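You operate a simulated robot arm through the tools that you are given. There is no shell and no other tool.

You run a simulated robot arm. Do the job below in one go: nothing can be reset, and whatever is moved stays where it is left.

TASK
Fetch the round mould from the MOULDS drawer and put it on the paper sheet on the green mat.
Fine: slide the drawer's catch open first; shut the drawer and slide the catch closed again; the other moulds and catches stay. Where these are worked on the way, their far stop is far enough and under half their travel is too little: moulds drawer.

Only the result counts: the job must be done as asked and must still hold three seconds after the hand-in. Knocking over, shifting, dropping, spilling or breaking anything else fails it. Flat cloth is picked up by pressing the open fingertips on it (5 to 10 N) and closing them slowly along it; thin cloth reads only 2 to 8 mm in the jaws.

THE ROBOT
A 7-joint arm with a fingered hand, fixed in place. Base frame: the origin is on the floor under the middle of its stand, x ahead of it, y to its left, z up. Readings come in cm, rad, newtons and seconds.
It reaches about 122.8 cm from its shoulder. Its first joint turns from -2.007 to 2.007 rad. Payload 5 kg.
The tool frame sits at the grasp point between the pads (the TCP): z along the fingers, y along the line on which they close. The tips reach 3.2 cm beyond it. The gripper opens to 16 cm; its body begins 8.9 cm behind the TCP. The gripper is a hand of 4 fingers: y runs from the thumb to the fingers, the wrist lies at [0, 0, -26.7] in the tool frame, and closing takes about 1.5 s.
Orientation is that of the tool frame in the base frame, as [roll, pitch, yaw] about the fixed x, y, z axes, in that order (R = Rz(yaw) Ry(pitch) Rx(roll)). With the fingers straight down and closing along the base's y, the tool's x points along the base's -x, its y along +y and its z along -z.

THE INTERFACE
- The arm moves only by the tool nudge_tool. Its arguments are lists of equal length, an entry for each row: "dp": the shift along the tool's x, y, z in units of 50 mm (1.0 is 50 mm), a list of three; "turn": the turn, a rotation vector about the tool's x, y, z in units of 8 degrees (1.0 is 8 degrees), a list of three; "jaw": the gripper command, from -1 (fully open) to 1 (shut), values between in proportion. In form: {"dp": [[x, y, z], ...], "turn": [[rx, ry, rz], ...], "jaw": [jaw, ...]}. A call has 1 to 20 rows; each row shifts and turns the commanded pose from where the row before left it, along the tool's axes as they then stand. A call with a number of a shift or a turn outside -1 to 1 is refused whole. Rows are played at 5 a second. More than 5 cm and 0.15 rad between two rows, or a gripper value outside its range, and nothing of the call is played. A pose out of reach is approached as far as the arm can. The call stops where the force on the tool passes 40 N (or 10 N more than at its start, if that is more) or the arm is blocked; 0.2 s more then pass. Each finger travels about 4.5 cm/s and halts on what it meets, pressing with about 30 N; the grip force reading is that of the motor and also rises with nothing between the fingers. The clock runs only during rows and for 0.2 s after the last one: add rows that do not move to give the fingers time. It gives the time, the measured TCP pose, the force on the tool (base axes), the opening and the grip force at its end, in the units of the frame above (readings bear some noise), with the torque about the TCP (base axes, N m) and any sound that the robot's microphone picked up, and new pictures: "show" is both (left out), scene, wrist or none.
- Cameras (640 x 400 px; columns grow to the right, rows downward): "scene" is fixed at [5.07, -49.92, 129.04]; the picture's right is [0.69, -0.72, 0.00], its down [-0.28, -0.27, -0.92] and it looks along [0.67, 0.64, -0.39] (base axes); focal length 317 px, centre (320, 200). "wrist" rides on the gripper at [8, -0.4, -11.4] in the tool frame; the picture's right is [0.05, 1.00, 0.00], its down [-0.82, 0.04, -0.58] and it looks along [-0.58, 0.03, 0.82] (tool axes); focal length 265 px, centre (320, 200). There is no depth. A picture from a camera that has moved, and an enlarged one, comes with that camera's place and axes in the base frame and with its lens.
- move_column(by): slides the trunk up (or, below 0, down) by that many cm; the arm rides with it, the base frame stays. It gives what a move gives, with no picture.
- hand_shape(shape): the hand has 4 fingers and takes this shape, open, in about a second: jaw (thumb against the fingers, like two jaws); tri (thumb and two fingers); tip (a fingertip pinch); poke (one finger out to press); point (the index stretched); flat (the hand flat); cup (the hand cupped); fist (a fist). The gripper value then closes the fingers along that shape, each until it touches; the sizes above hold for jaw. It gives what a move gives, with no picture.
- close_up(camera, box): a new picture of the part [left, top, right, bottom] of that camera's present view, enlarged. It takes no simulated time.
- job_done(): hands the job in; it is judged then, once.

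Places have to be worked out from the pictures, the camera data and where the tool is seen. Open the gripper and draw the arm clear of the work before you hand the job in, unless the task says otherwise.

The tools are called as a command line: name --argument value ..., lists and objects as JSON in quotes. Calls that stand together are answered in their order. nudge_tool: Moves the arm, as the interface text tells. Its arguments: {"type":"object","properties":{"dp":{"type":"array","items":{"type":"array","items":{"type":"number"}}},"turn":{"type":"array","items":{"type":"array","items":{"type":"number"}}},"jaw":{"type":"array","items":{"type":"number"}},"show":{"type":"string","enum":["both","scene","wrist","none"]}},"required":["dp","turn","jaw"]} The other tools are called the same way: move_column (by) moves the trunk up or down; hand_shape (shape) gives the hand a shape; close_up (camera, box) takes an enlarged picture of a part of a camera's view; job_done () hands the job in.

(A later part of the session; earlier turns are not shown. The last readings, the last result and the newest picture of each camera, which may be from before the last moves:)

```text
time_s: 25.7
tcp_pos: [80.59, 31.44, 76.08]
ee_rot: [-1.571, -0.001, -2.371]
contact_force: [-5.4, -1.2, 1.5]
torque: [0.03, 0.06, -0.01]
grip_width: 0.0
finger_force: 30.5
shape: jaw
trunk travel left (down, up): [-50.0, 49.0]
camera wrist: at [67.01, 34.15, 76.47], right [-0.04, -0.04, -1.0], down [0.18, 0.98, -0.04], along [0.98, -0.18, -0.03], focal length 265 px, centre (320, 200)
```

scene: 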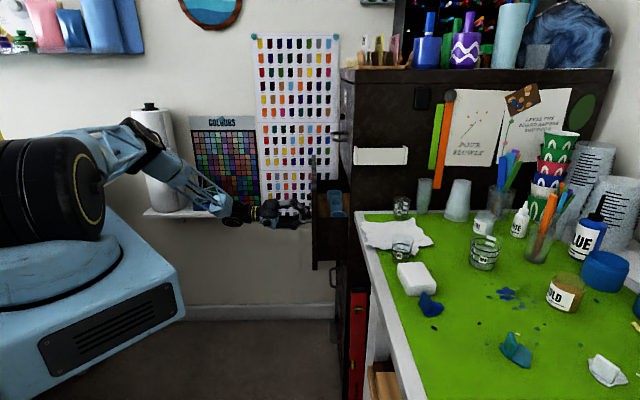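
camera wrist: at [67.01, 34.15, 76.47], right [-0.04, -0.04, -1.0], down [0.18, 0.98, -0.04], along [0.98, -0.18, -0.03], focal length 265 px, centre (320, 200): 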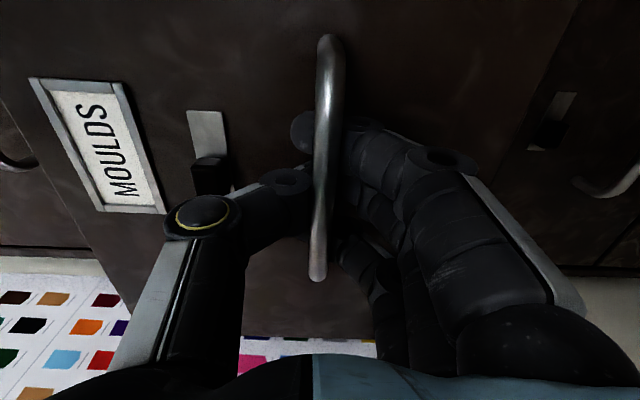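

The drawer is out about 12 cm, with blue moulds showing inside and low forces. I'll keep pulling.

nudge_tool --dp '[[0, 0, -0.3], [0, 0, -0.3], [0, 0, -0.3], [0, 0, -0.3], [0, 0, -0.3], [0, 0, -0.3], [0, 0, -0.3]]' --turn '[[0, 0, 0], [0, 0, 0], [0, 0, 0], [0, 0, 0], [0, 0, 0], [0, 0, 0], [0, 0, 0]]' --jaw '[1, 1, 1, 1, 1, 1, 1]'

```text
time_s: 27.3
tcp_pos: [73.32, 38.91, 76.06]
ee_rot: [-1.572, -0.001, -2.37]
contact_force: [-5.1, -1.4, 1.9]
torque: [0.03, 0.09, -0.03]
grip_width: 0.01
finger_force: 29.7
shape: jaw
trunk travel left (down, up): [-50.0, 49.0]
camera wrist: at [59.77, 41.59, 76.49], right [-0.04, -0.04, -1.0], down [0.18, 0.98, -0.04], along [0.98, -0.18, -0.03], focal length 265 px, centre (320, 200)
```

scene: 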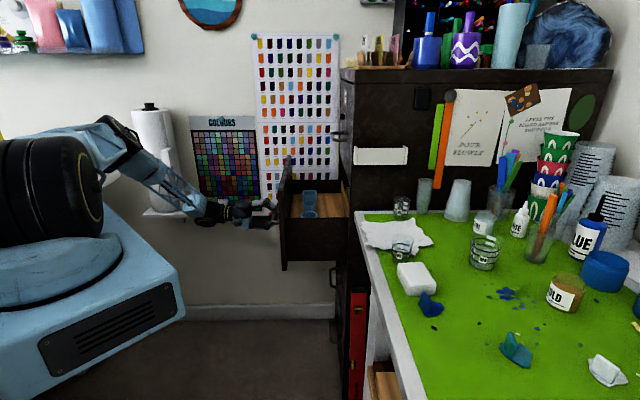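
wrist: 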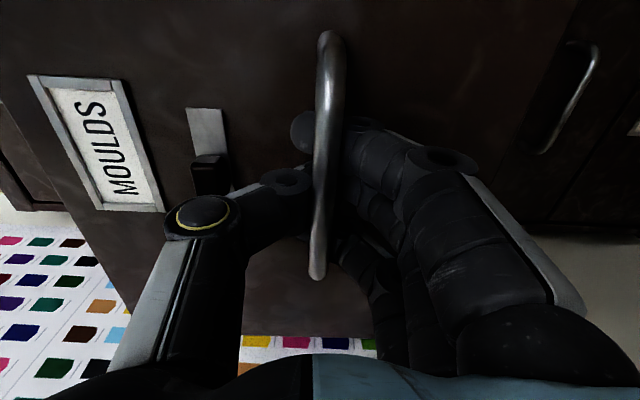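

The drawer is out about 22 cm. I'll check inside it and the clearance to the wall shelf before pulling further.

close_up --camera "scene" --box '[250, 140, 370, 280]'

close_up --camera "scene" --box '[100, 110, 300, 250]'

```text
2.86 times, centred on (310, 210) of scene
camera zoom: at [5.07, -49.92, 129.04], right [0.69, -0.72, 0.0], down [-0.28, -0.27, -0.92], along [0.67, 0.64, -0.39], focal length 906 px, centre (349, 171)
```

zoom: 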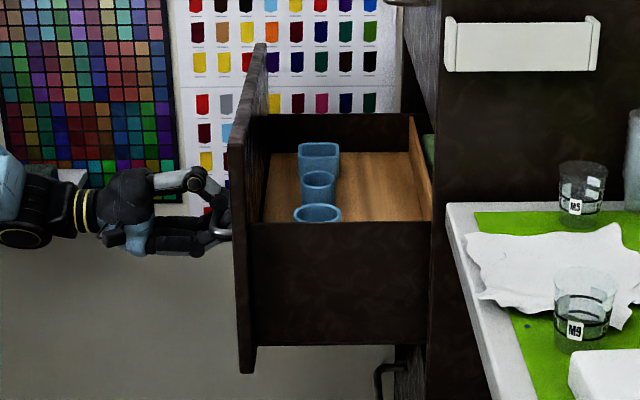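

```text
2.86 times, centred on (200, 180) of scene
camera zoom: at [5.07, -49.92, 129.04], right [0.69, -0.72, 0.0], down [-0.28, -0.27, -0.92], along [0.67, 0.64, -0.39], focal length 906 px, centre (663, 257)
```

zoom: 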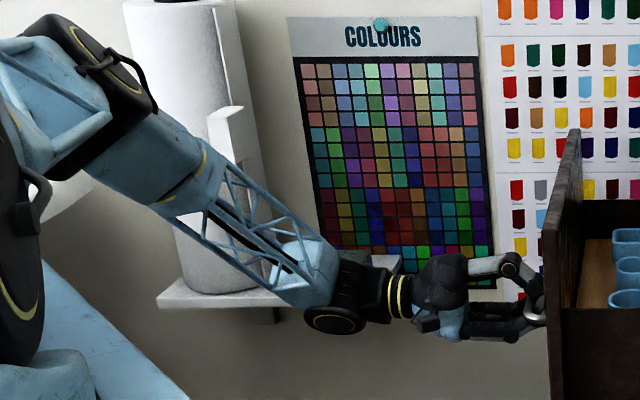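

Three blue moulds stand in the drawer, and the arm is well in front of the shelf. I'll keep pulling toward the drawer's far stop.

nudge_tool --dp '[[0, 0, -0.25], [0, 0, -0.25], [0, 0, -0.25], [0, 0, -0.25], [0, 0, -0.25], [0, 0, -0.25], [0, 0, -0.25], [0, 0, -0.25]]' --turn '[[0, 0, 0], [0, 0, 0], [0, 0, 0], [0, 0, 0], [0, 0, 0], [0, 0, 0], [0, 0, 0], [0, 0, 0]]' --jaw '[1, 1, 1, 1, 1, 1, 1, 1]'

```text
time_s: 29.1
tcp_pos: [66.4, 46.08, 76.06]
ee_rot: [-1.569, 0.001, -2.37]
contact_force: [-5.6, -2.8, 2.2]
torque: [0.04, 0.05, -0.02]
grip_width: 0.0
finger_force: 29.9
shape: jaw
trunk travel left (down, up): [-50.0, 49.0]
camera wrist: at [52.77, 48.78, 76.48], right [-0.04, -0.04, -1.0], down [0.18, 0.98, -0.04], along [0.98, -0.18, -0.03], focal length 265 px, centre (320, 200)
```

scene: 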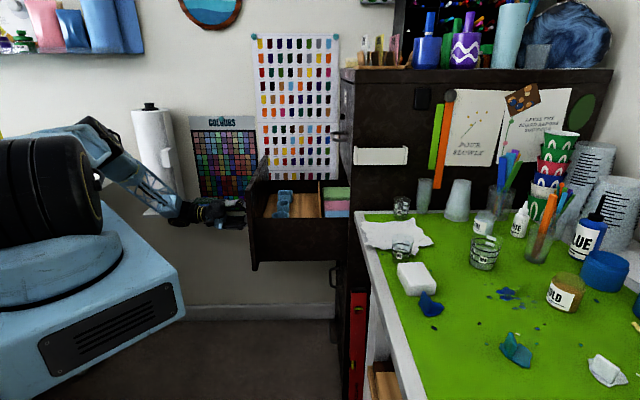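
wrist: 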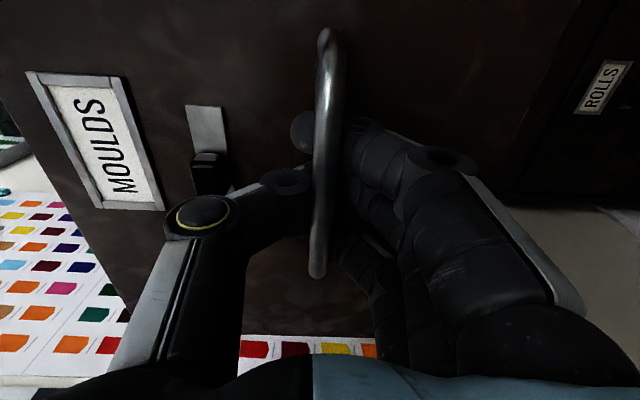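

The drawer is out about 32 cm, the moulds' compartment is fully exposed, and forces stay low. I'll keep going toward the stop.

nudge_tool --dp '[[0, 0, -0.2], [0, 0, -0.2], [0, 0, -0.2], [0, 0, -0.2], [0, 0, -0.2], [0, 0, -0.2], [0, 0, -0.2], [0, 0, -0.2]]' --turn '[[0, 0, 0], [0, 0, 0], [0, 0, 0], [0, 0, 0], [0, 0, 0], [0, 0, 0], [0, 0, 0], [0, 0, 0]]' --jaw '[1, 1, 1, 1, 1, 1, 1, 1]'

```text
time_s: 30.0
tcp_pos: [64.77, 47.88, 76.28]
ee_rot: [-1.563, 0.0, -2.377]
contact_force: [28.5, -24.0, 2.0]
torque: [-0.06, -0.09, 0.08]
grip_width: 0.01
finger_force: 30.8
shape: jaw
trunk travel left (down, up): [-50.0, 49.0]
stopped in row 4: the force on the tool passed its limit at 48 N (the readings are from after the stop); the commanded pose is now the measured one
camera wrist: at [51.12, 50.57, 76.6], right [-0.03, -0.04, -1.0], down [0.19, 0.98, -0.05], along [0.98, -0.19, -0.02], focal length 265 px, centre (320, 200)
```

scene: 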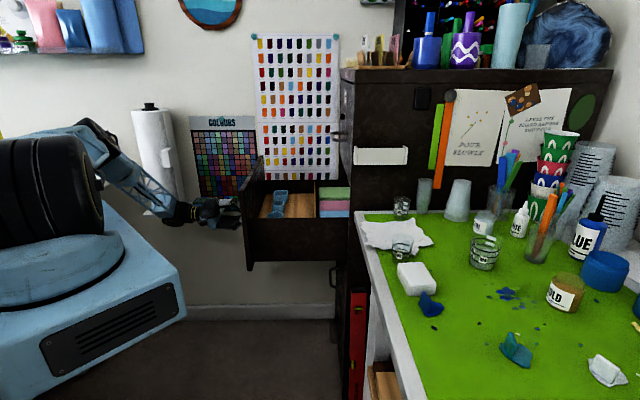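
wrist: 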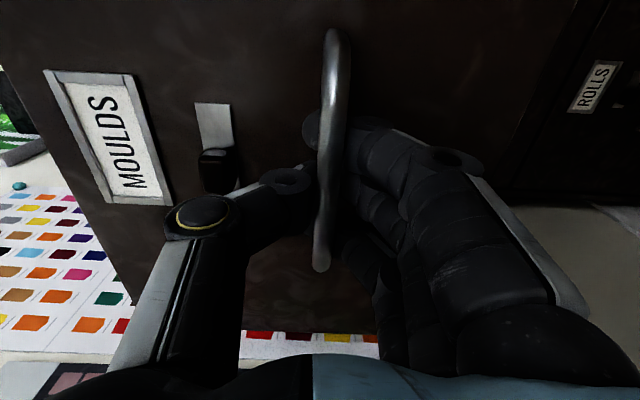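

The drawer hit its far stop (about 37 N along the pull, roughly 35 cm out). I'll ease off slightly, open the fingers and back away from the handle.

nudge_tool --dp '[[0, 0, 0.05], [0, 0, 0], [0, 0, 0], [0, 0, 0], [0, 0, 0], [0, 0, 0], [0, 0, 0]]' --turn '[[0, 0, 0], [0, 0, 0], [0, 0, 0], [0, 0, 0], [0, 0, 0], [0, 0, 0], [0, 0, 0]]' --jaw '[1, 0.35, 0.35, 0.35, 0.35, 0.35, 0.35]' --show "wrist"

close_up --camera "scene" --box '[180, 140, 360, 280]'

```text
time_s: 31.6
tcp_pos: [64.48, 48.02, 76.29]
ee_rot: [-1.565, 0.0, -2.372]
contact_force: [0.6, -0.3, 0.4]
torque: [-0.04, 0.0, 0.01]
grip_width: 5.12
finger_force: 0.1
shape: jaw
trunk travel left (down, up): [-50.0, 49.0]
camera wrist: at [50.93, 50.76, 76.56], right [-0.03, -0.04, -1.0], down [0.19, 0.98, -0.05], along [0.98, -0.19, -0.03], focal length 265 px, centre (320, 200)
```

wrist: 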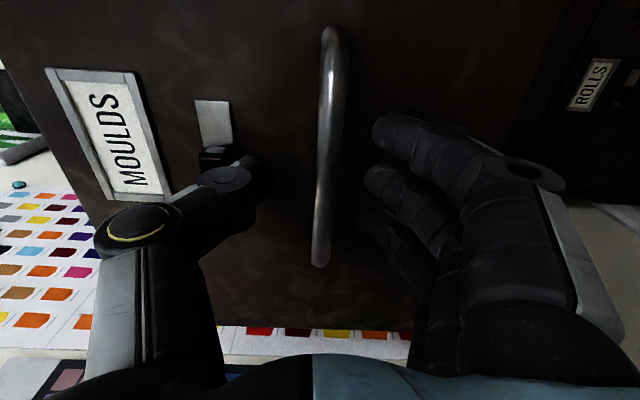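

```text
2.86 times, centred on (270, 210) of scene
camera zoom: at [5.07, -49.92, 129.04], right [0.69, -0.72, 0.0], down [-0.28, -0.27, -0.92], along [0.67, 0.64, -0.39], focal length 906 px, centre (463, 171)
```

zoom: 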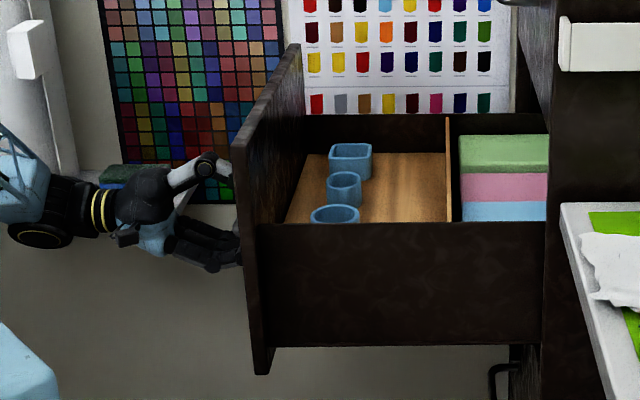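

The hand is free of the bar with a 5 cm opening. I'll back out, rise about 28 cm and rotate so the fingers point down for a look into the drawer.

nudge_tool --dp '[[0, 0, -0.8], [0, 0, -0.8], [0, -0.95, 0], [0, -0.95, 0], [0, -0.95, 0], [0, -0.95, 0], [0, -0.95, 0], [0, -0.95, 0], [0, 0, 0], [0, 0, 0], [0, 0, 0], [0, 0, 0], [0, 0, 0], [0, 0, 0], [0, 0, 0], [0, 0, 0], [0, 0, 0], [0, 0, 0], [0, 0, 0], [0, 0, 0]]' --turn '[[0, 0, 0], [0, 0, 0], [0, 0, 0], [0, 0, 0], [0, 0, 0], [0, 0, 0], [0, 0, 0], [0, 0, 0], [-0.9375, 0, 0], [-0.9375, 0, 0], [-0.9375, 0, 0], [-0.9375, 0, 0], [-0.9375, 0, 0], [-0.9375, 0, 0], [-0.9375, 0, 0], [-0.9375, 0, 0], [-0.9375, 0, 0], [-0.9375, 0, 0], [-0.9375, 0, 0], [-0.9375, 0, 0]]' --jaw '[0.35, 0.35, 0.35, 0.35, 0, 0, 0, 0, 0, 0, 0, 0, 0, 0, 0, 0, 0, 0, 0, 0]'

```text
time_s: 35.8
tcp_pos: [58.97, 53.92, 104.73]
ee_rot: [-3.138, 0.001, -2.374]
contact_force: [0.2, -0.4, -0.2]
torque: [0.04, 0.0, 0.03]
grip_width: 7.95
finger_force: 0.0
shape: jaw
trunk travel left (down, up): [-50.0, 49.0]
camera wrist: at [53.46, 48.13, 116.06], right [-0.73, 0.68, 0.0], down [0.56, 0.6, 0.58], along [0.4, 0.42, -0.82], focal length 265 px, centre (320, 200)
```

scene: 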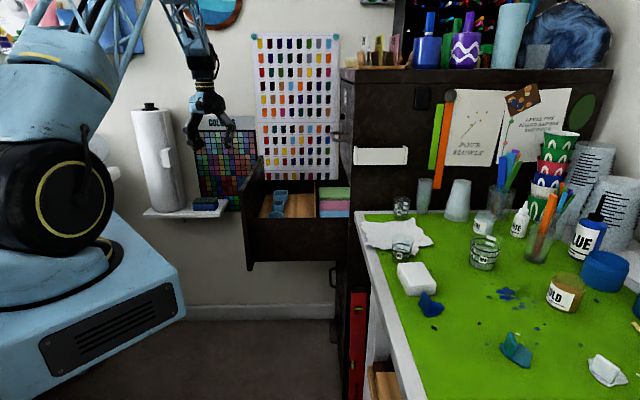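
wrist: 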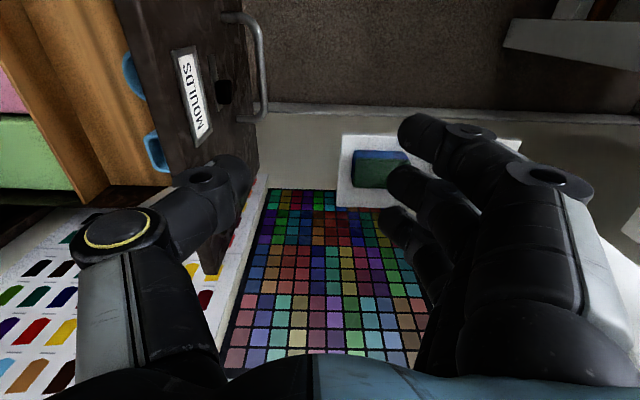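

The hand is pointing down above the drawer front. I'll move +d about 22 cm so the wrist camera looks down into the mould compartment.

nudge_tool --dp '[[0.196, -0.884, 0], [0.196, -0.884, 0], [0.196, -0.884, 0], [0.196, -0.884, 0], [0.196, -0.884, 0], [0, 0, 0]]' --turn '[[0, 0, 0], [0, 0, 0], [0, 0, 0], [0, 0, 0], [0, 0, 0], [0, 0, 0]]' --jaw '[-0.5, -0.5, -0.5, -0.5, -0.5, -0.5]'

close_up --camera "wrist" --box '[180, 0, 460, 200]'

```text
time_s: 37.2
tcp_pos: [70.57, 34.63, 104.95]
ee_rot: [-3.137, 0.001, -2.373]
contact_force: [0.3, 0.7, 0.6]
torque: [0.02, 0.0, 0.01]
grip_width: 11.98
finger_force: 0.1
shape: jaw
trunk travel left (down, up): [-50.0, 49.0]
camera wrist: at [65.21, 28.93, 116.28], right [-0.73, 0.68, -0.01], down [0.55, 0.6, 0.58], along [0.4, 0.42, -0.82], focal length 265 px, centre (320, 200)
```

scene: 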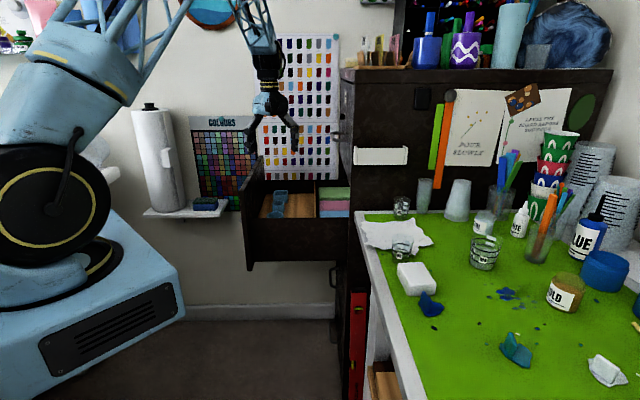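
wrist: 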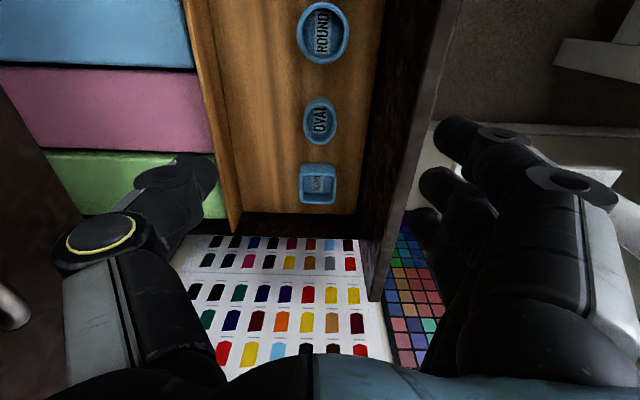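

```text
2.00 times, centred on (320, 100) of wrist
camera zoom: at [65.21, 28.93, 116.28], right [-0.73, 0.68, -0.01], down [0.55, 0.6, 0.58], along [0.4, 0.42, -0.82], focal length 531 px, centre (320, 400)
```

zoom: 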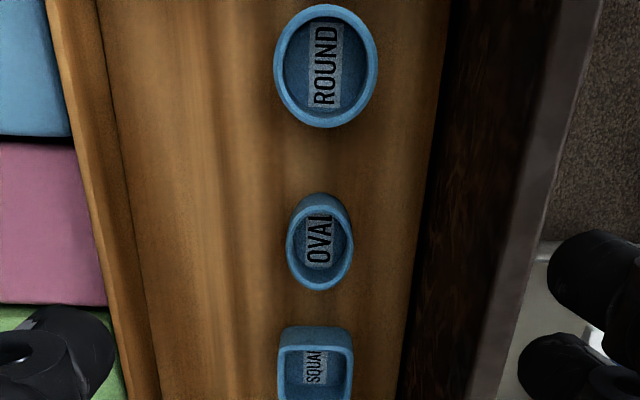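

The labels read ROUND, OVAL and SQUARE from the near side. The round mould is centred near d≈24.4, h≈68.8, with its rim at z≈81.5 and about 5.7 cm across. The front panel is too close to close along d, so I'll turn the hand -90° to close along h, with the camera on the roomy +d side, and centre over it.

nudge_tool --dp '[[0, 0, 0], [0, 0, 0], [0, 0, 0], [0, 0, 0], [0, 0, 0], [0, 0, 0], [0, 0, 0], [0, 0, 0], [0, 0, 0], [0, 0, 0], [0, 0, 0], [0, 0, 0], [0, 0.595, 0], [0, 0.595, 0], [0, 0, 0]]' --turn '[[0, 0, -0.9375], [0, 0, -0.9375], [0, 0, -0.9375], [0, 0, -0.9375], [0, 0, -0.9375], [0, 0, -0.9375], [0, 0, -0.9375], [0, 0, -0.9375], [0, 0, -0.9375], [0, 0, -0.9375], [0, 0, -0.9375], [0, 0, -0.9375], [0, 0, 0], [0, 0, 0], [0, 0, 0]]' --jaw '[-0.125, -0.125, -0.125, -0.125, -0.125, -0.125, -0.125, -0.125, -0.125, -0.125, -0.125, -0.125, -0.125, -0.125, -0.125]'

close_up --camera "scene" --box '[220, 80, 360, 280]'

```text
time_s: 40.4
tcp_pos: [66.36, 30.55, 104.79]
ee_rot: [3.142, -0.005, -0.802]
contact_force: [0.0, 0.4, 0.3]
torque: [-0.02, 0.01, 0.02]
grip_width: 9.06
finger_force: 0.0
shape: jaw
trunk travel left (down, up): [-50.0, 49.0]
camera wrist: at [72.31, 25.22, 116.17], right [-0.68, -0.73, 0.0], down [-0.6, 0.56, 0.57], along [-0.42, 0.39, -0.82], focal length 265 px, centre (320, 200)
```

scene: 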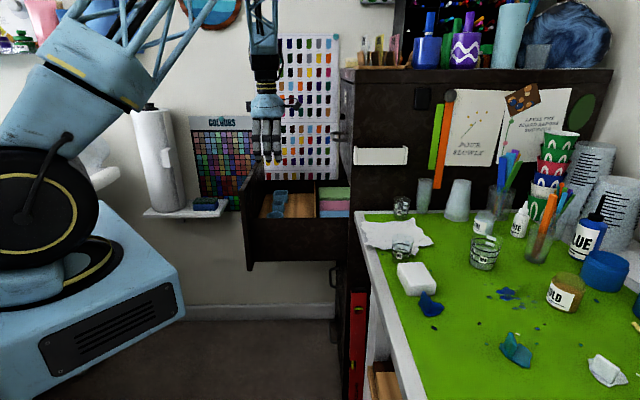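
wrist: 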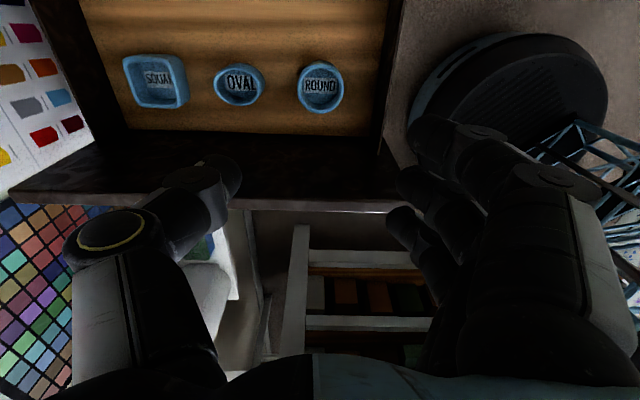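

```text
2.00 times, centred on (290, 180) of scene
camera zoom: at [5.07, -49.92, 129.04], right [0.69, -0.72, 0.0], down [-0.28, -0.27, -0.92], along [0.67, 0.64, -0.39], focal length 634 px, centre (380, 240)
```

zoom: 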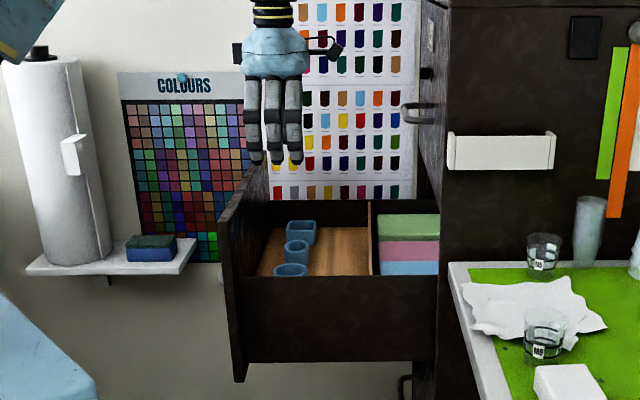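

I'm centred over ROUND (d≈24.6, h≈68.9). The knuckles bulge about 8 cm, so I'll grip with the tips only and keep them above the side panel (top z≈84.6). First I'll descend part way with an 8 cm opening.

nudge_tool --dp '[[0.05, 0, 0.6], [0, 0, 0.6], [0, 0, 0.6], [0, 0, 0.6], [0, 0, 0.4], [0, 0, 0]]' --turn '[[0, 0, 0], [0, 0, 0], [0, 0, 0], [0, 0, 0], [0, 0, 0], [0, 0, 0]]' --jaw '[0, 0, 0, 0, 0, 0]'

close_up --camera "wrist" --box '[180, 0, 460, 200]'

close_up --camera "scene" --box '[230, 110, 350, 280]'

```text
time_s: 41.8
tcp_pos: [66.69, 30.23, 90.78]
ee_rot: [3.139, -0.004, -0.803]
contact_force: [0.3, -0.6, 0.1]
torque: [0.0, 0.01, -0.01]
grip_width: 8.08
finger_force: 0.1
shape: jaw
trunk travel left (down, up): [-50.0, 49.0]
camera wrist: at [72.54, 24.92, 102.13], right [-0.68, -0.73, 0.0], down [-0.6, 0.56, 0.57], along [-0.42, 0.39, -0.82], focal length 265 px, centre (320, 200)
```

scene: 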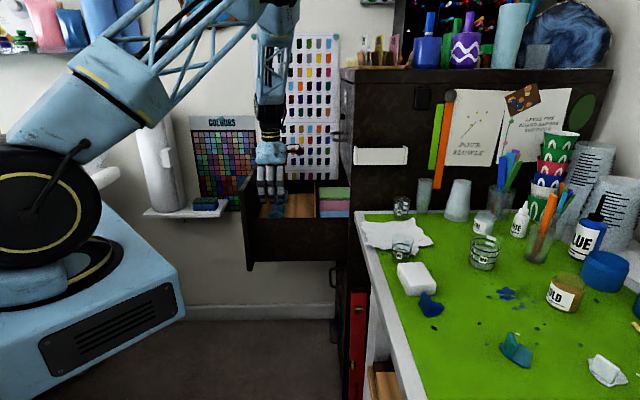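
wrist: 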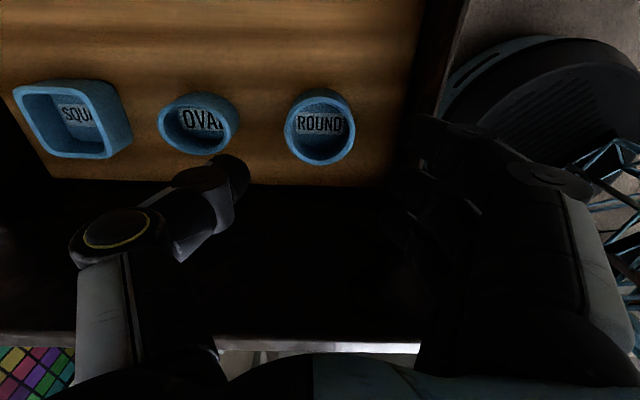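

```text
2.00 times, centred on (320, 100) of wrist
camera zoom: at [72.54, 24.92, 102.13], right [-0.68, -0.73, 0.0], down [-0.6, 0.56, 0.57], along [-0.42, 0.39, -0.82], focal length 531 px, centre (320, 400)
```

zoom: 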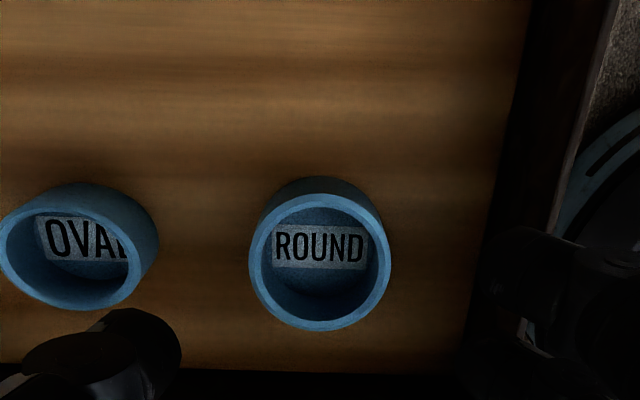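

```text
2.35 times, centred on (290, 195) of scene
camera zoom: at [5.07, -49.92, 129.04], right [0.69, -0.72, 0.0], down [-0.28, -0.27, -0.92], along [0.67, 0.64, -0.39], focal length 746 px, centre (391, 212)
```

zoom: 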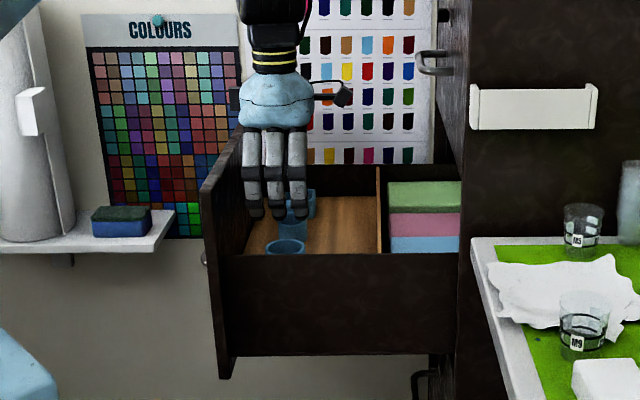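

Both wrist views agree: the rim is at z≈81.7 and the mould is about 5.7 cm wide, with OVAL's edge at h≈75.6. I'll descend 8.5 cm with a 7.5 cm opening.

nudge_tool --dp '[[0, 0, 0], [0, 0, 0.42], [0, 0, 0.42], [0, 0, 0.42], [0, 0, 0.42], [0, 0, 0]]' --turn '[[0, 0, 0], [0, 0, 0], [0, 0, 0], [0, 0, 0], [0, 0, 0], [0, 0, 0]]' --jaw '[0.06, 0.06, 0.06, 0.06, 0.06, 0.06]'

close_up --camera "wrist" --box '[160, 60, 480, 280]'

close_up --camera "scene" --box '[230, 130, 350, 270]'

```text
time_s: 43.2
tcp_pos: [66.8, 30.15, 82.36]
ee_rot: [3.14, -0.006, -0.801]
contact_force: [-0.9, 0.5, 0.0]
torque: [-0.02, 0.0, 0.0]
grip_width: 7.58
finger_force: 0.1
shape: jaw
trunk travel left (down, up): [-50.0, 49.0]
camera wrist: at [72.64, 24.81, 93.77], right [-0.68, -0.73, 0.0], down [-0.6, 0.56, 0.57], along [-0.42, 0.39, -0.82], focal length 265 px, centre (320, 200)
```

scene: 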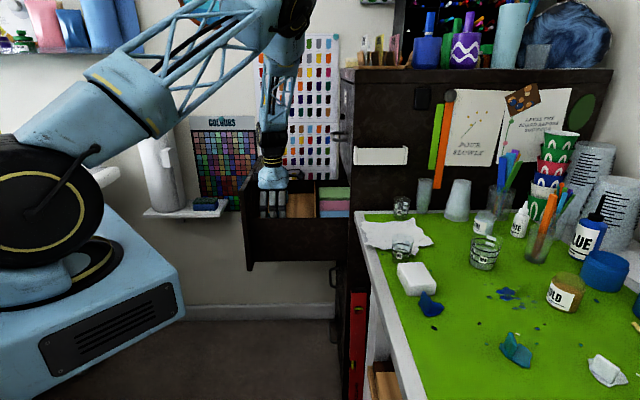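
wrist: 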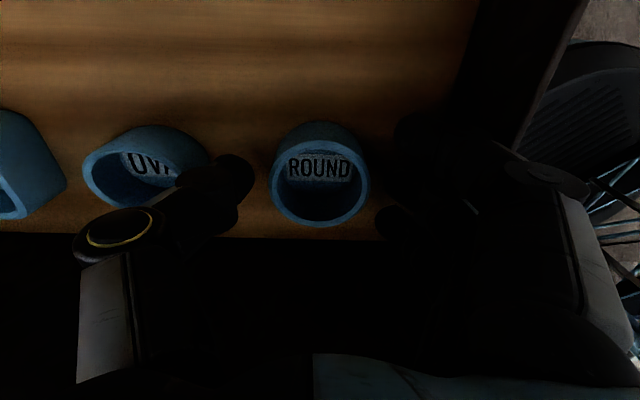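

```text
1.82 times, centred on (320, 170) of wrist
camera zoom: at [72.64, 24.81, 93.77], right [-0.68, -0.73, 0.0], down [-0.6, 0.56, 0.57], along [-0.42, 0.39, -0.82], focal length 483 px, centre (320, 254)
```

zoom: 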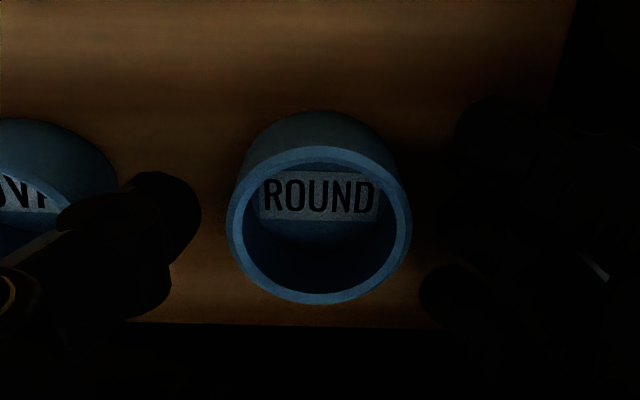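

```text
2.86 times, centred on (290, 200) of scene
camera zoom: at [5.07, -49.92, 129.04], right [0.69, -0.72, 0.0], down [-0.28, -0.27, -0.92], along [0.67, 0.64, -0.39], focal length 906 px, centre (406, 200)
```

zoom: 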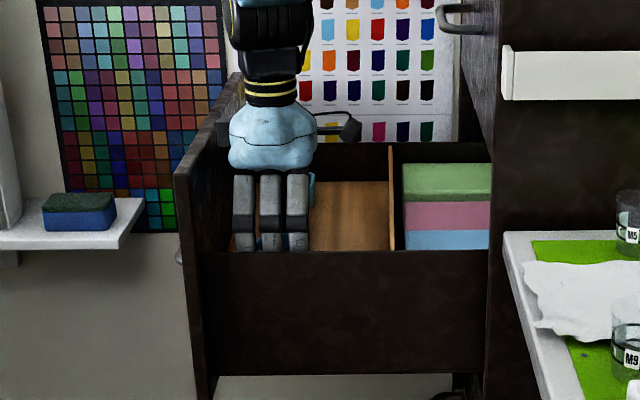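

The mould sits centred between thumb and fingers with no contact, and the tips are about 2.5 cm below the rim. I'll close on it.

nudge_tool --dp '[[0, 0, 0], [0, 0, 0], [0, 0, 0], [0, 0, 0], [0, 0, 0], [0, 0, 0], [0, 0, 0], [0, 0, 0]]' --turn '[[0, 0, 0], [0, 0, 0], [0, 0, 0], [0, 0, 0], [0, 0, 0], [0, 0, 0], [0, 0, 0], [0, 0, 0]]' --jaw '[0.2, 0.35, 0.6, 1, 1, 1, 1, 1]' --show "wrist"

close_up --camera "wrist" --box '[160, 60, 480, 280]'

close_up --camera "scene" --box '[230, 130, 350, 270]'

```text
time_s: 45.0
tcp_pos: [66.73, 30.2, 82.41]
ee_rot: [-3.14, -0.006, -0.803]
contact_force: [0.3, 0.4, 0.3]
torque: [-0.04, -0.01, -0.01]
grip_width: 4.01
finger_force: 29.8
shape: jaw
trunk travel left (down, up): [-50.0, 49.0]
camera wrist: at [72.63, 24.81, 93.79], right [-0.68, -0.73, 0.0], down [-0.6, 0.56, 0.57], along [-0.42, 0.39, -0.82], focal length 265 px, centre (320, 200)
```

wrist: 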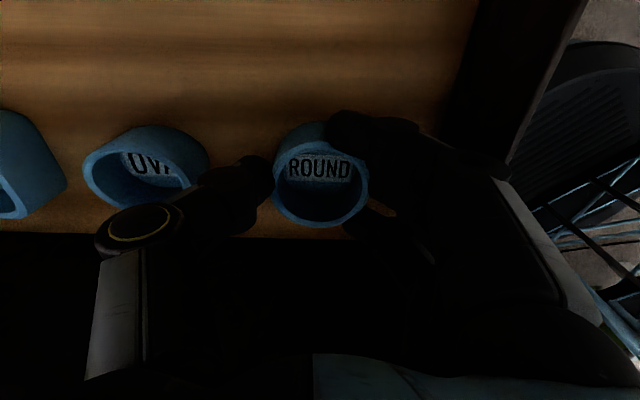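

```text
1.82 times, centred on (320, 170) of wrist
camera zoom: at [72.63, 24.81, 93.79], right [-0.68, -0.73, 0.0], down [-0.6, 0.56, 0.57], along [-0.42, 0.39, -0.82], focal length 483 px, centre (320, 254)
```

zoom: 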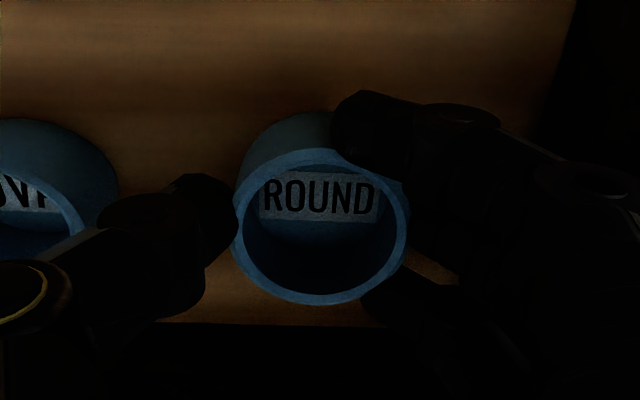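

```text
2.86 times, centred on (290, 200) of scene
camera zoom: at [5.07, -49.92, 129.04], right [0.69, -0.72, 0.0], down [-0.28, -0.27, -0.92], along [0.67, 0.64, -0.39], focal length 906 px, centre (406, 200)
```

zoom: 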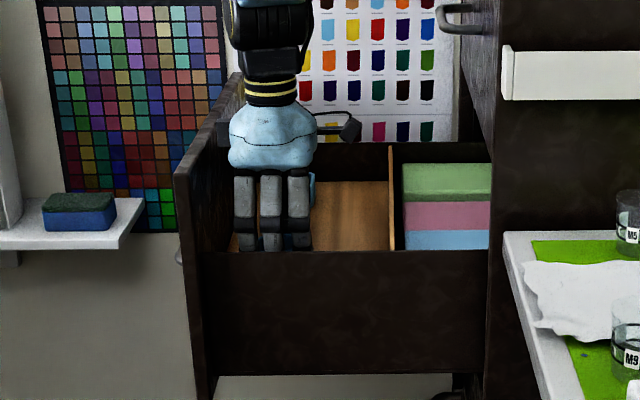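

The thumb and fingers now cage the mould at 30 N. I'll lift slowly and check that it comes along without touching its neighbour.

nudge_tool --dp '[[0, 0, -0.15], [0, 0, -0.2], [0, 0, -0.2], [0, 0, -0.25], [0, 0, 0]]' --turn '[[0, 0, 0], [0, 0, 0], [0, 0, 0], [0, 0, 0], [0, 0, 0]]' --jaw '[1, 1, 1, 1, 1]' --show "wrist"

close_up --camera "wrist" --box '[160, 60, 480, 280]'

```text
time_s: 46.2
tcp_pos: [66.61, 30.21, 86.41]
ee_rot: [-3.141, -0.004, -0.804]
contact_force: [-0.1, -0.1, -0.8]
torque: [0.01, -0.03, -0.01]
grip_width: 4.03
finger_force: 29.7
shape: jaw
trunk travel left (down, up): [-50.0, 49.0]
camera wrist: at [72.57, 24.81, 97.82], right [-0.68, -0.73, 0.0], down [-0.6, 0.56, 0.57], along [-0.42, 0.39, -0.82], focal length 265 px, centre (320, 200)
```

wrist: 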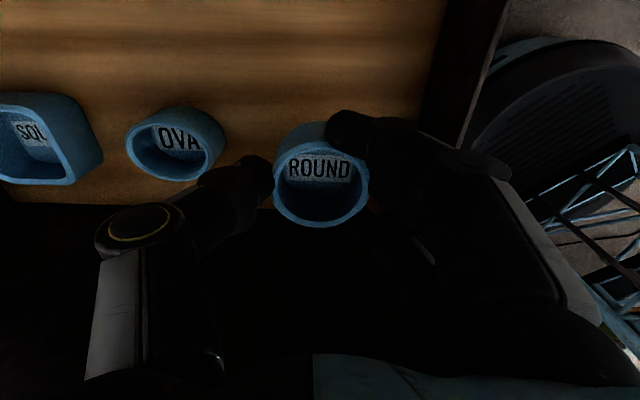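

```text
1.82 times, centred on (320, 170) of wrist
camera zoom: at [72.57, 24.81, 97.82], right [-0.68, -0.73, 0.0], down [-0.6, 0.56, 0.57], along [-0.42, 0.39, -0.82], focal length 483 px, centre (320, 254)
```

zoom: 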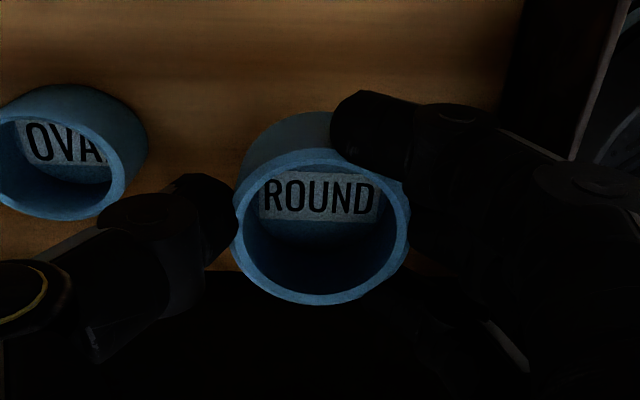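

The round mould came up cleanly and its neighbours stayed put. I'll raise it to z≈106 and move around the cabinet's front corner toward the desk side.

nudge_tool --dp '[[0, 0, -0.5], [0, 0, -0.7], [0, 0, -0.7], [0, 0, -0.7], [0, 0, -0.7], [0, 0, -0.6], [0.15, 0.4, 0], [0.25, 0.55, 0], [0.25, 0.55, 0], [0.25, 0.55, 0], [0.25, 0.55, 0], [0.25, 0.55, 0], [0.25, 0.55, 0], [0.25, 0.4, 0], [0, 0, 0]]' --turn '[[0, 0, 0], [0, 0, 0], [0, 0, 0], [0, 0, 0], [0, 0, 0], [0, 0, 0], [0, 0, 0], [0, 0, 0], [0, 0, 0], [0, 0, 0], [0, 0, 0], [0, 0, 0], [0, 0, 0], [0, 0, 0], [0, 0, 0]]' --jaw '[1, 1, 1, 1, 1, 1, 1, 1, 1, 1, 1, 1, 1, 1, 1]'

```text
time_s: 49.4
tcp_pos: [58.6, 9.24, 105.92]
ee_rot: [3.141, -0.004, -0.803]
contact_force: [0.0, -0.9, -1.1]
torque: [0.04, 0.03, -0.01]
grip_width: 3.99
finger_force: 29.5
shape: jaw
trunk travel left (down, up): [-50.0, 49.0]
camera wrist: at [64.47, 3.87, 117.35], right [-0.68, -0.73, 0.0], down [-0.6, 0.56, 0.57], along [-0.42, 0.39, -0.82], focal length 265 px, centre (320, 200)
```

scene: 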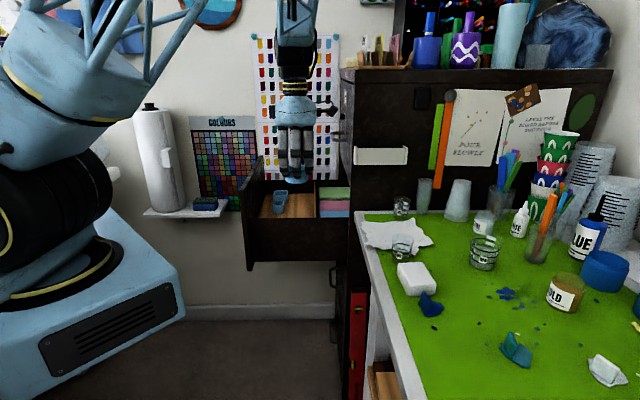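
wrist: 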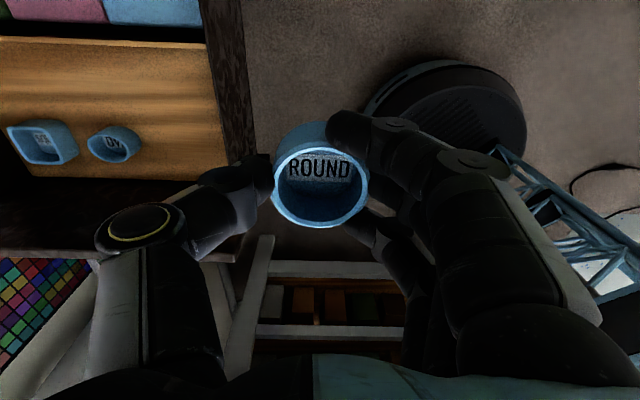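

The mould is held firmly at z≈106. The paper lies around d≈52–68, h≈36–51 between cups M5 and M9. I'll turn the hand +90° so the knuckles spread along d, away from the cups, then move over the paper and look.

nudge_tool --dp '[[0, 0, 0], [0, 0, 0], [0, 0, 0], [0, 0, 0], [0, 0, 0], [0, 0, 0], [0, 0, 0], [0, 0, 0], [0, 0, 0], [0, 0, 0], [0, 0, 0], [0, 0, 0], [0.25, -0.5, -0.2], [0.25, -0.6, -0.1], [0.25, -0.7, 0], [0.25, -0.7, 0], [0, -0.7, 0], [0, -0.5, 0], [0, 0, 0]]' --turn '[[0, 0, 0.9375], [0, 0, 0.9375], [0, 0, 0.9375], [0, 0, 0.9375], [0, 0, 0.9375], [0, 0, 0.9375], [0, 0, 0.9375], [0, 0, 0.9375], [0, 0, 0.9375], [0, 0, 0.9375], [0, 0, 0.9375], [0, 0, 0.9375], [0, 0, 0], [0, 0, 0], [0, 0, 0], [0, 0, 0], [0, 0, 0], [0, 0, 0], [0, 0, 0]]' --jaw '[1, 1, 1, 1, 1, 1, 1, 1, 1, 1, 1, 1, 1, 1, 1, 1, 1, 1, 1]'

```text
time_s: 53.4
tcp_pos: [67.8, -7.53, 107.66]
ee_rot: [-3.136, 0.0, -2.372]
contact_force: [0.6, -0.3, 0.7]
torque: [0.01, 0.0, -0.01]
grip_width: 4.01
finger_force: 30.8
shape: jaw
trunk travel left (down, up): [-50.0, 49.0]
camera wrist: at [62.31, -13.32, 118.94], right [-0.73, 0.68, -0.01], down [0.55, 0.6, 0.58], along [0.4, 0.42, -0.82], focal length 265 px, centre (320, 200)
```

scene: 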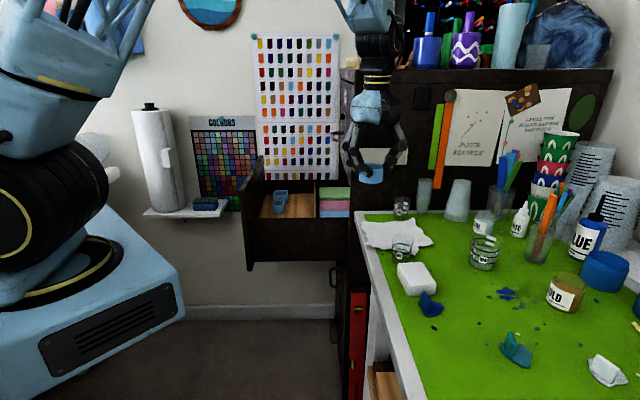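
wrist: 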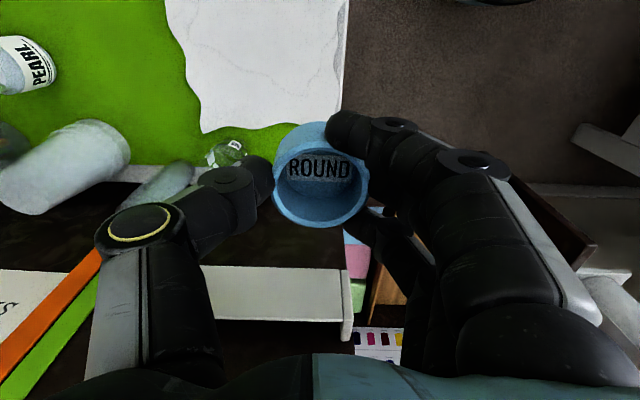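

The round mould is above the desk's left edge, and the paper is visible in the upper part of the wrist view. I'll zoom in on both views to get the paper's extent and the desk height.

close_up --camera "wrist" --box '[120, 0, 400, 180]'

close_up --camera "scene" --box '[340, 180, 480, 300]'

```text
2.22 times, centred on (260, 90) of wrist
camera zoom: at [62.31, -13.32, 118.94], right [-0.73, 0.68, -0.01], down [0.55, 0.6, 0.58], along [0.4, 0.42, -0.82], focal length 590 px, centre (453, 444)
```

zoom: 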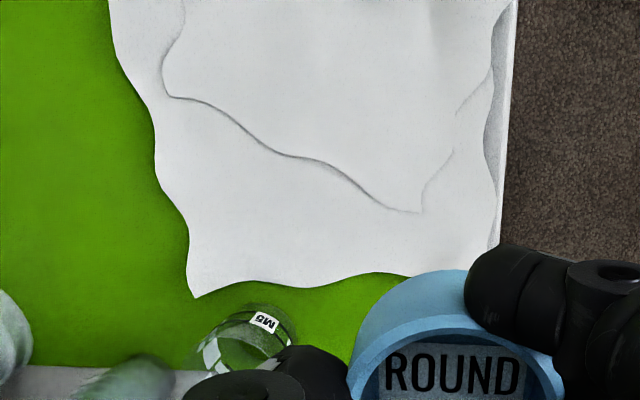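

```text
3.33 times, centred on (410, 240) of scene
camera zoom: at [5.07, -49.92, 129.04], right [0.69, -0.72, 0.0], down [-0.28, -0.27, -0.92], along [0.67, 0.64, -0.39], focal length 1056 px, centre (20, 67)
```

zoom: 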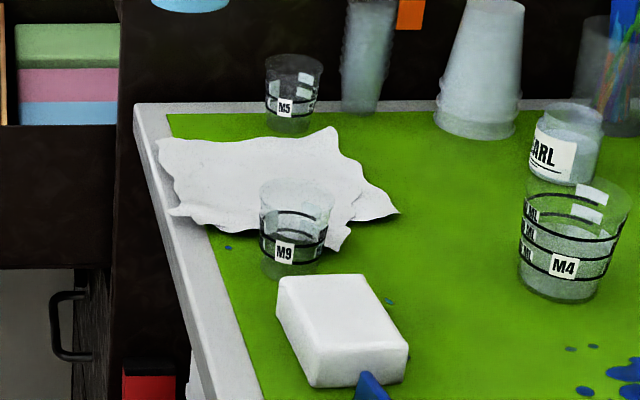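

Triangulating gives the paper surface at z≈90.5, spanning d≈51–66, h≈32–46. M5 is near (61.6, 50) and M9 near (58, 29.5). I'll put the mould at d≈58, h≈38.3, so I shift there and come down to about 3 cm above the paper.

nudge_tool --dp '[[0.34, -0.36, 0], [0.34, -0.36, 0], [0.33, -0.35, 0], [0, 0, 0.4], [0, 0, 0.5], [0, 0, 0.5], [0, 0, 0.32], [0, 0, 0]]' --turn '[[0, 0, 0], [0, 0, 0], [0, 0, 0], [0, 0, 0], [0, 0, 0], [0, 0, 0], [0, 0, 0], [0, 0, 0]]' --jaw '[1, 1, 1, 1, 1, 1, 1, 1]'

close_up --camera "scene" --box '[340, 150, 480, 290]'

close_up --camera "wrist" --box '[160, 0, 480, 240]'

```text
time_s: 55.2
tcp_pos: [67.8, -14.99, 99.03]
ee_rot: [-3.136, -0.001, -2.374]
contact_force: [0.2, -1.1, -0.3]
torque: [0.01, 0.02, 0.03]
grip_width: 3.97
finger_force: 30.2
shape: jaw
trunk travel left (down, up): [-50.0, 49.0]
camera wrist: at [62.41, -20.76, 110.36], right [-0.73, 0.68, -0.01], down [0.55, 0.6, 0.58], along [0.4, 0.42, -0.82], focal length 265 px, centre (320, 200)
```

scene: 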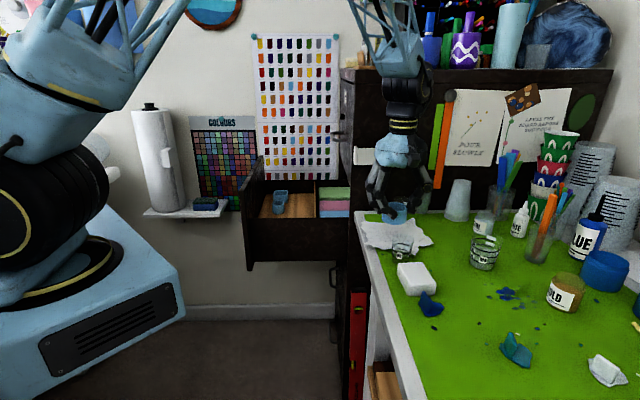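
wrist: 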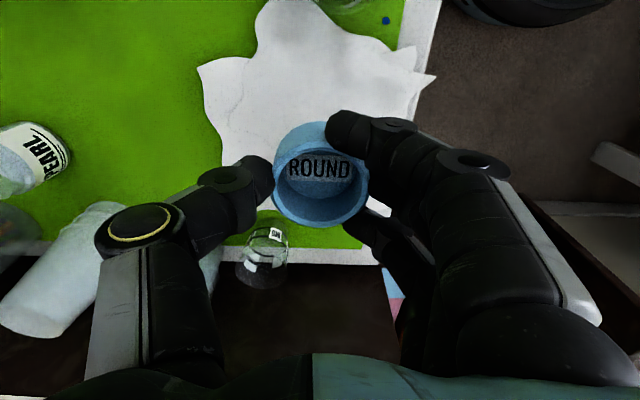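

```text
2.86 times, centred on (410, 220) of scene
camera zoom: at [5.07, -49.92, 129.04], right [0.69, -0.72, 0.0], down [-0.28, -0.27, -0.92], along [0.67, 0.64, -0.39], focal length 906 px, centre (63, 143)
```

zoom: 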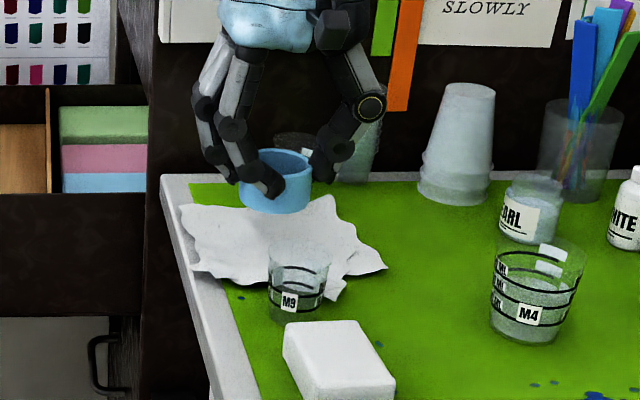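

```text
1.67 times, centred on (320, 120) of wrist
camera zoom: at [62.41, -20.76, 110.36], right [-0.73, 0.68, -0.01], down [0.55, 0.6, 0.58], along [0.4, 0.42, -0.82], focal length 442 px, centre (320, 333)
```

zoom: 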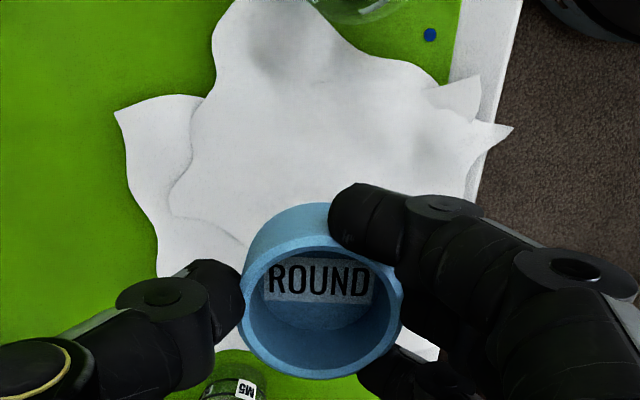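

The mould is over the middle of the paper (d≈58, h≈38), with about 3.3 cm to go. I'll lower 2.4 cm, then creep.

nudge_tool --dp '[[0, 0, 0.16], [0, 0, 0.16], [0, 0, 0.16], [0, 0, 0]]' --turn '[[0, 0, 0], [0, 0, 0], [0, 0, 0], [0, 0, 0]]' --jaw '[1, 1, 1, 1]' --show "none"

close_up --camera "scene" --box '[360, 180, 440, 260]'

```text
time_s: 56.2
tcp_pos: [67.86, -14.94, 96.64]
ee_rot: [-3.136, 0.001, -2.373]
contact_force: [0.2, 0.3, -1.0]
torque: [0.02, 0.0, 0.01]
grip_width: 3.99
finger_force: 29.5
shape: jaw
trunk travel left (down, up): [-50.0, 49.0]
```

```text
5.00 times, centred on (400, 220) of scene
camera zoom: at [5.07, -49.92, 129.04], right [0.69, -0.72, 0.0], down [-0.28, -0.27, -0.92], along [0.67, 0.64, -0.39], focal length 1585 px, centre (-80, 100)
```

zoom: 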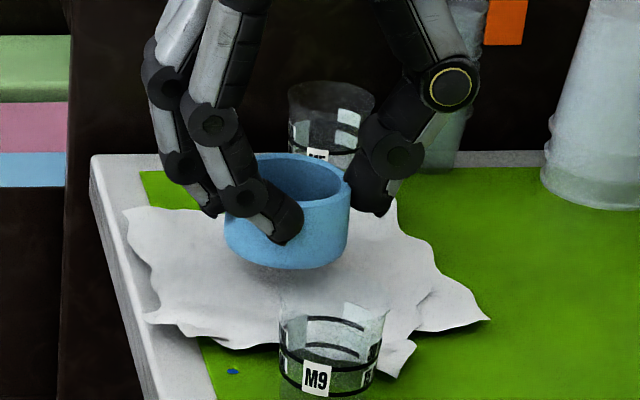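

The mould's shadow is right beneath it, with well under 1 cm left. I'll creep down in 2 mm steps and watch the force.

nudge_tool --dp '[[0, 0, 0.04], [0, 0, 0.04], [0, 0, 0]]' --turn '[[0, 0, 0], [0, 0, 0], [0, 0, 0]]' --jaw '[1, 1, 1]' --show "none"

nudge_tool --dp '[[0, 0, 0.04], [0, 0, 0.02], [0, 0, 0]]' --turn '[[0, 0, 0], [0, 0, 0], [0, 0, 0]]' --jaw '[1, 1, 1]' --show "none"

close_up --camera "scene" --box '[360, 180, 440, 260]'

```text
time_s: 57.0
tcp_pos: [67.92, -14.95, 96.29]
ee_rot: [-3.137, 0.001, -2.373]
contact_force: [-0.2, 0.0, -1.7]
torque: [0.0, -0.01, 0.01]
grip_width: 3.99
finger_force: 29.9
shape: jaw
trunk travel left (down, up): [-50.0, 49.0]
```

```text
time_s: 57.8
tcp_pos: [67.72, -15.0, 95.87]
ee_rot: [-3.137, 0.0, -2.375]
contact_force: [0.6, -0.2, -0.5]
torque: [-0.01, 0.0, 0.01]
grip_width: 4.02
finger_force: 30.6
shape: jaw
trunk travel left (down, up): [-50.0, 49.0]
```

```text
5.00 times, centred on (400, 220) of scene
camera zoom: at [5.07, -49.92, 129.04], right [0.69, -0.72, 0.0], down [-0.28, -0.27, -0.92], along [0.67, 0.64, -0.39], focal length 1585 px, centre (-80, 100)
```

zoom: 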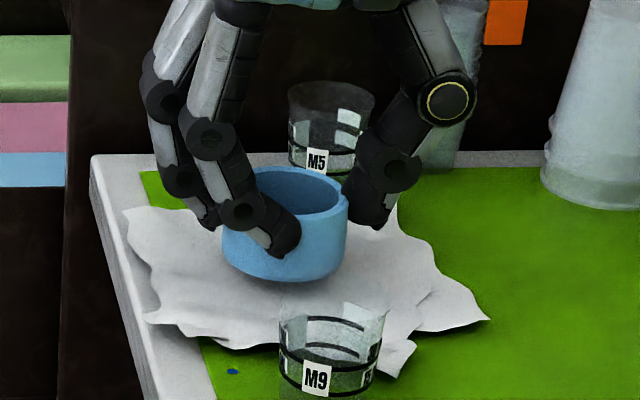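

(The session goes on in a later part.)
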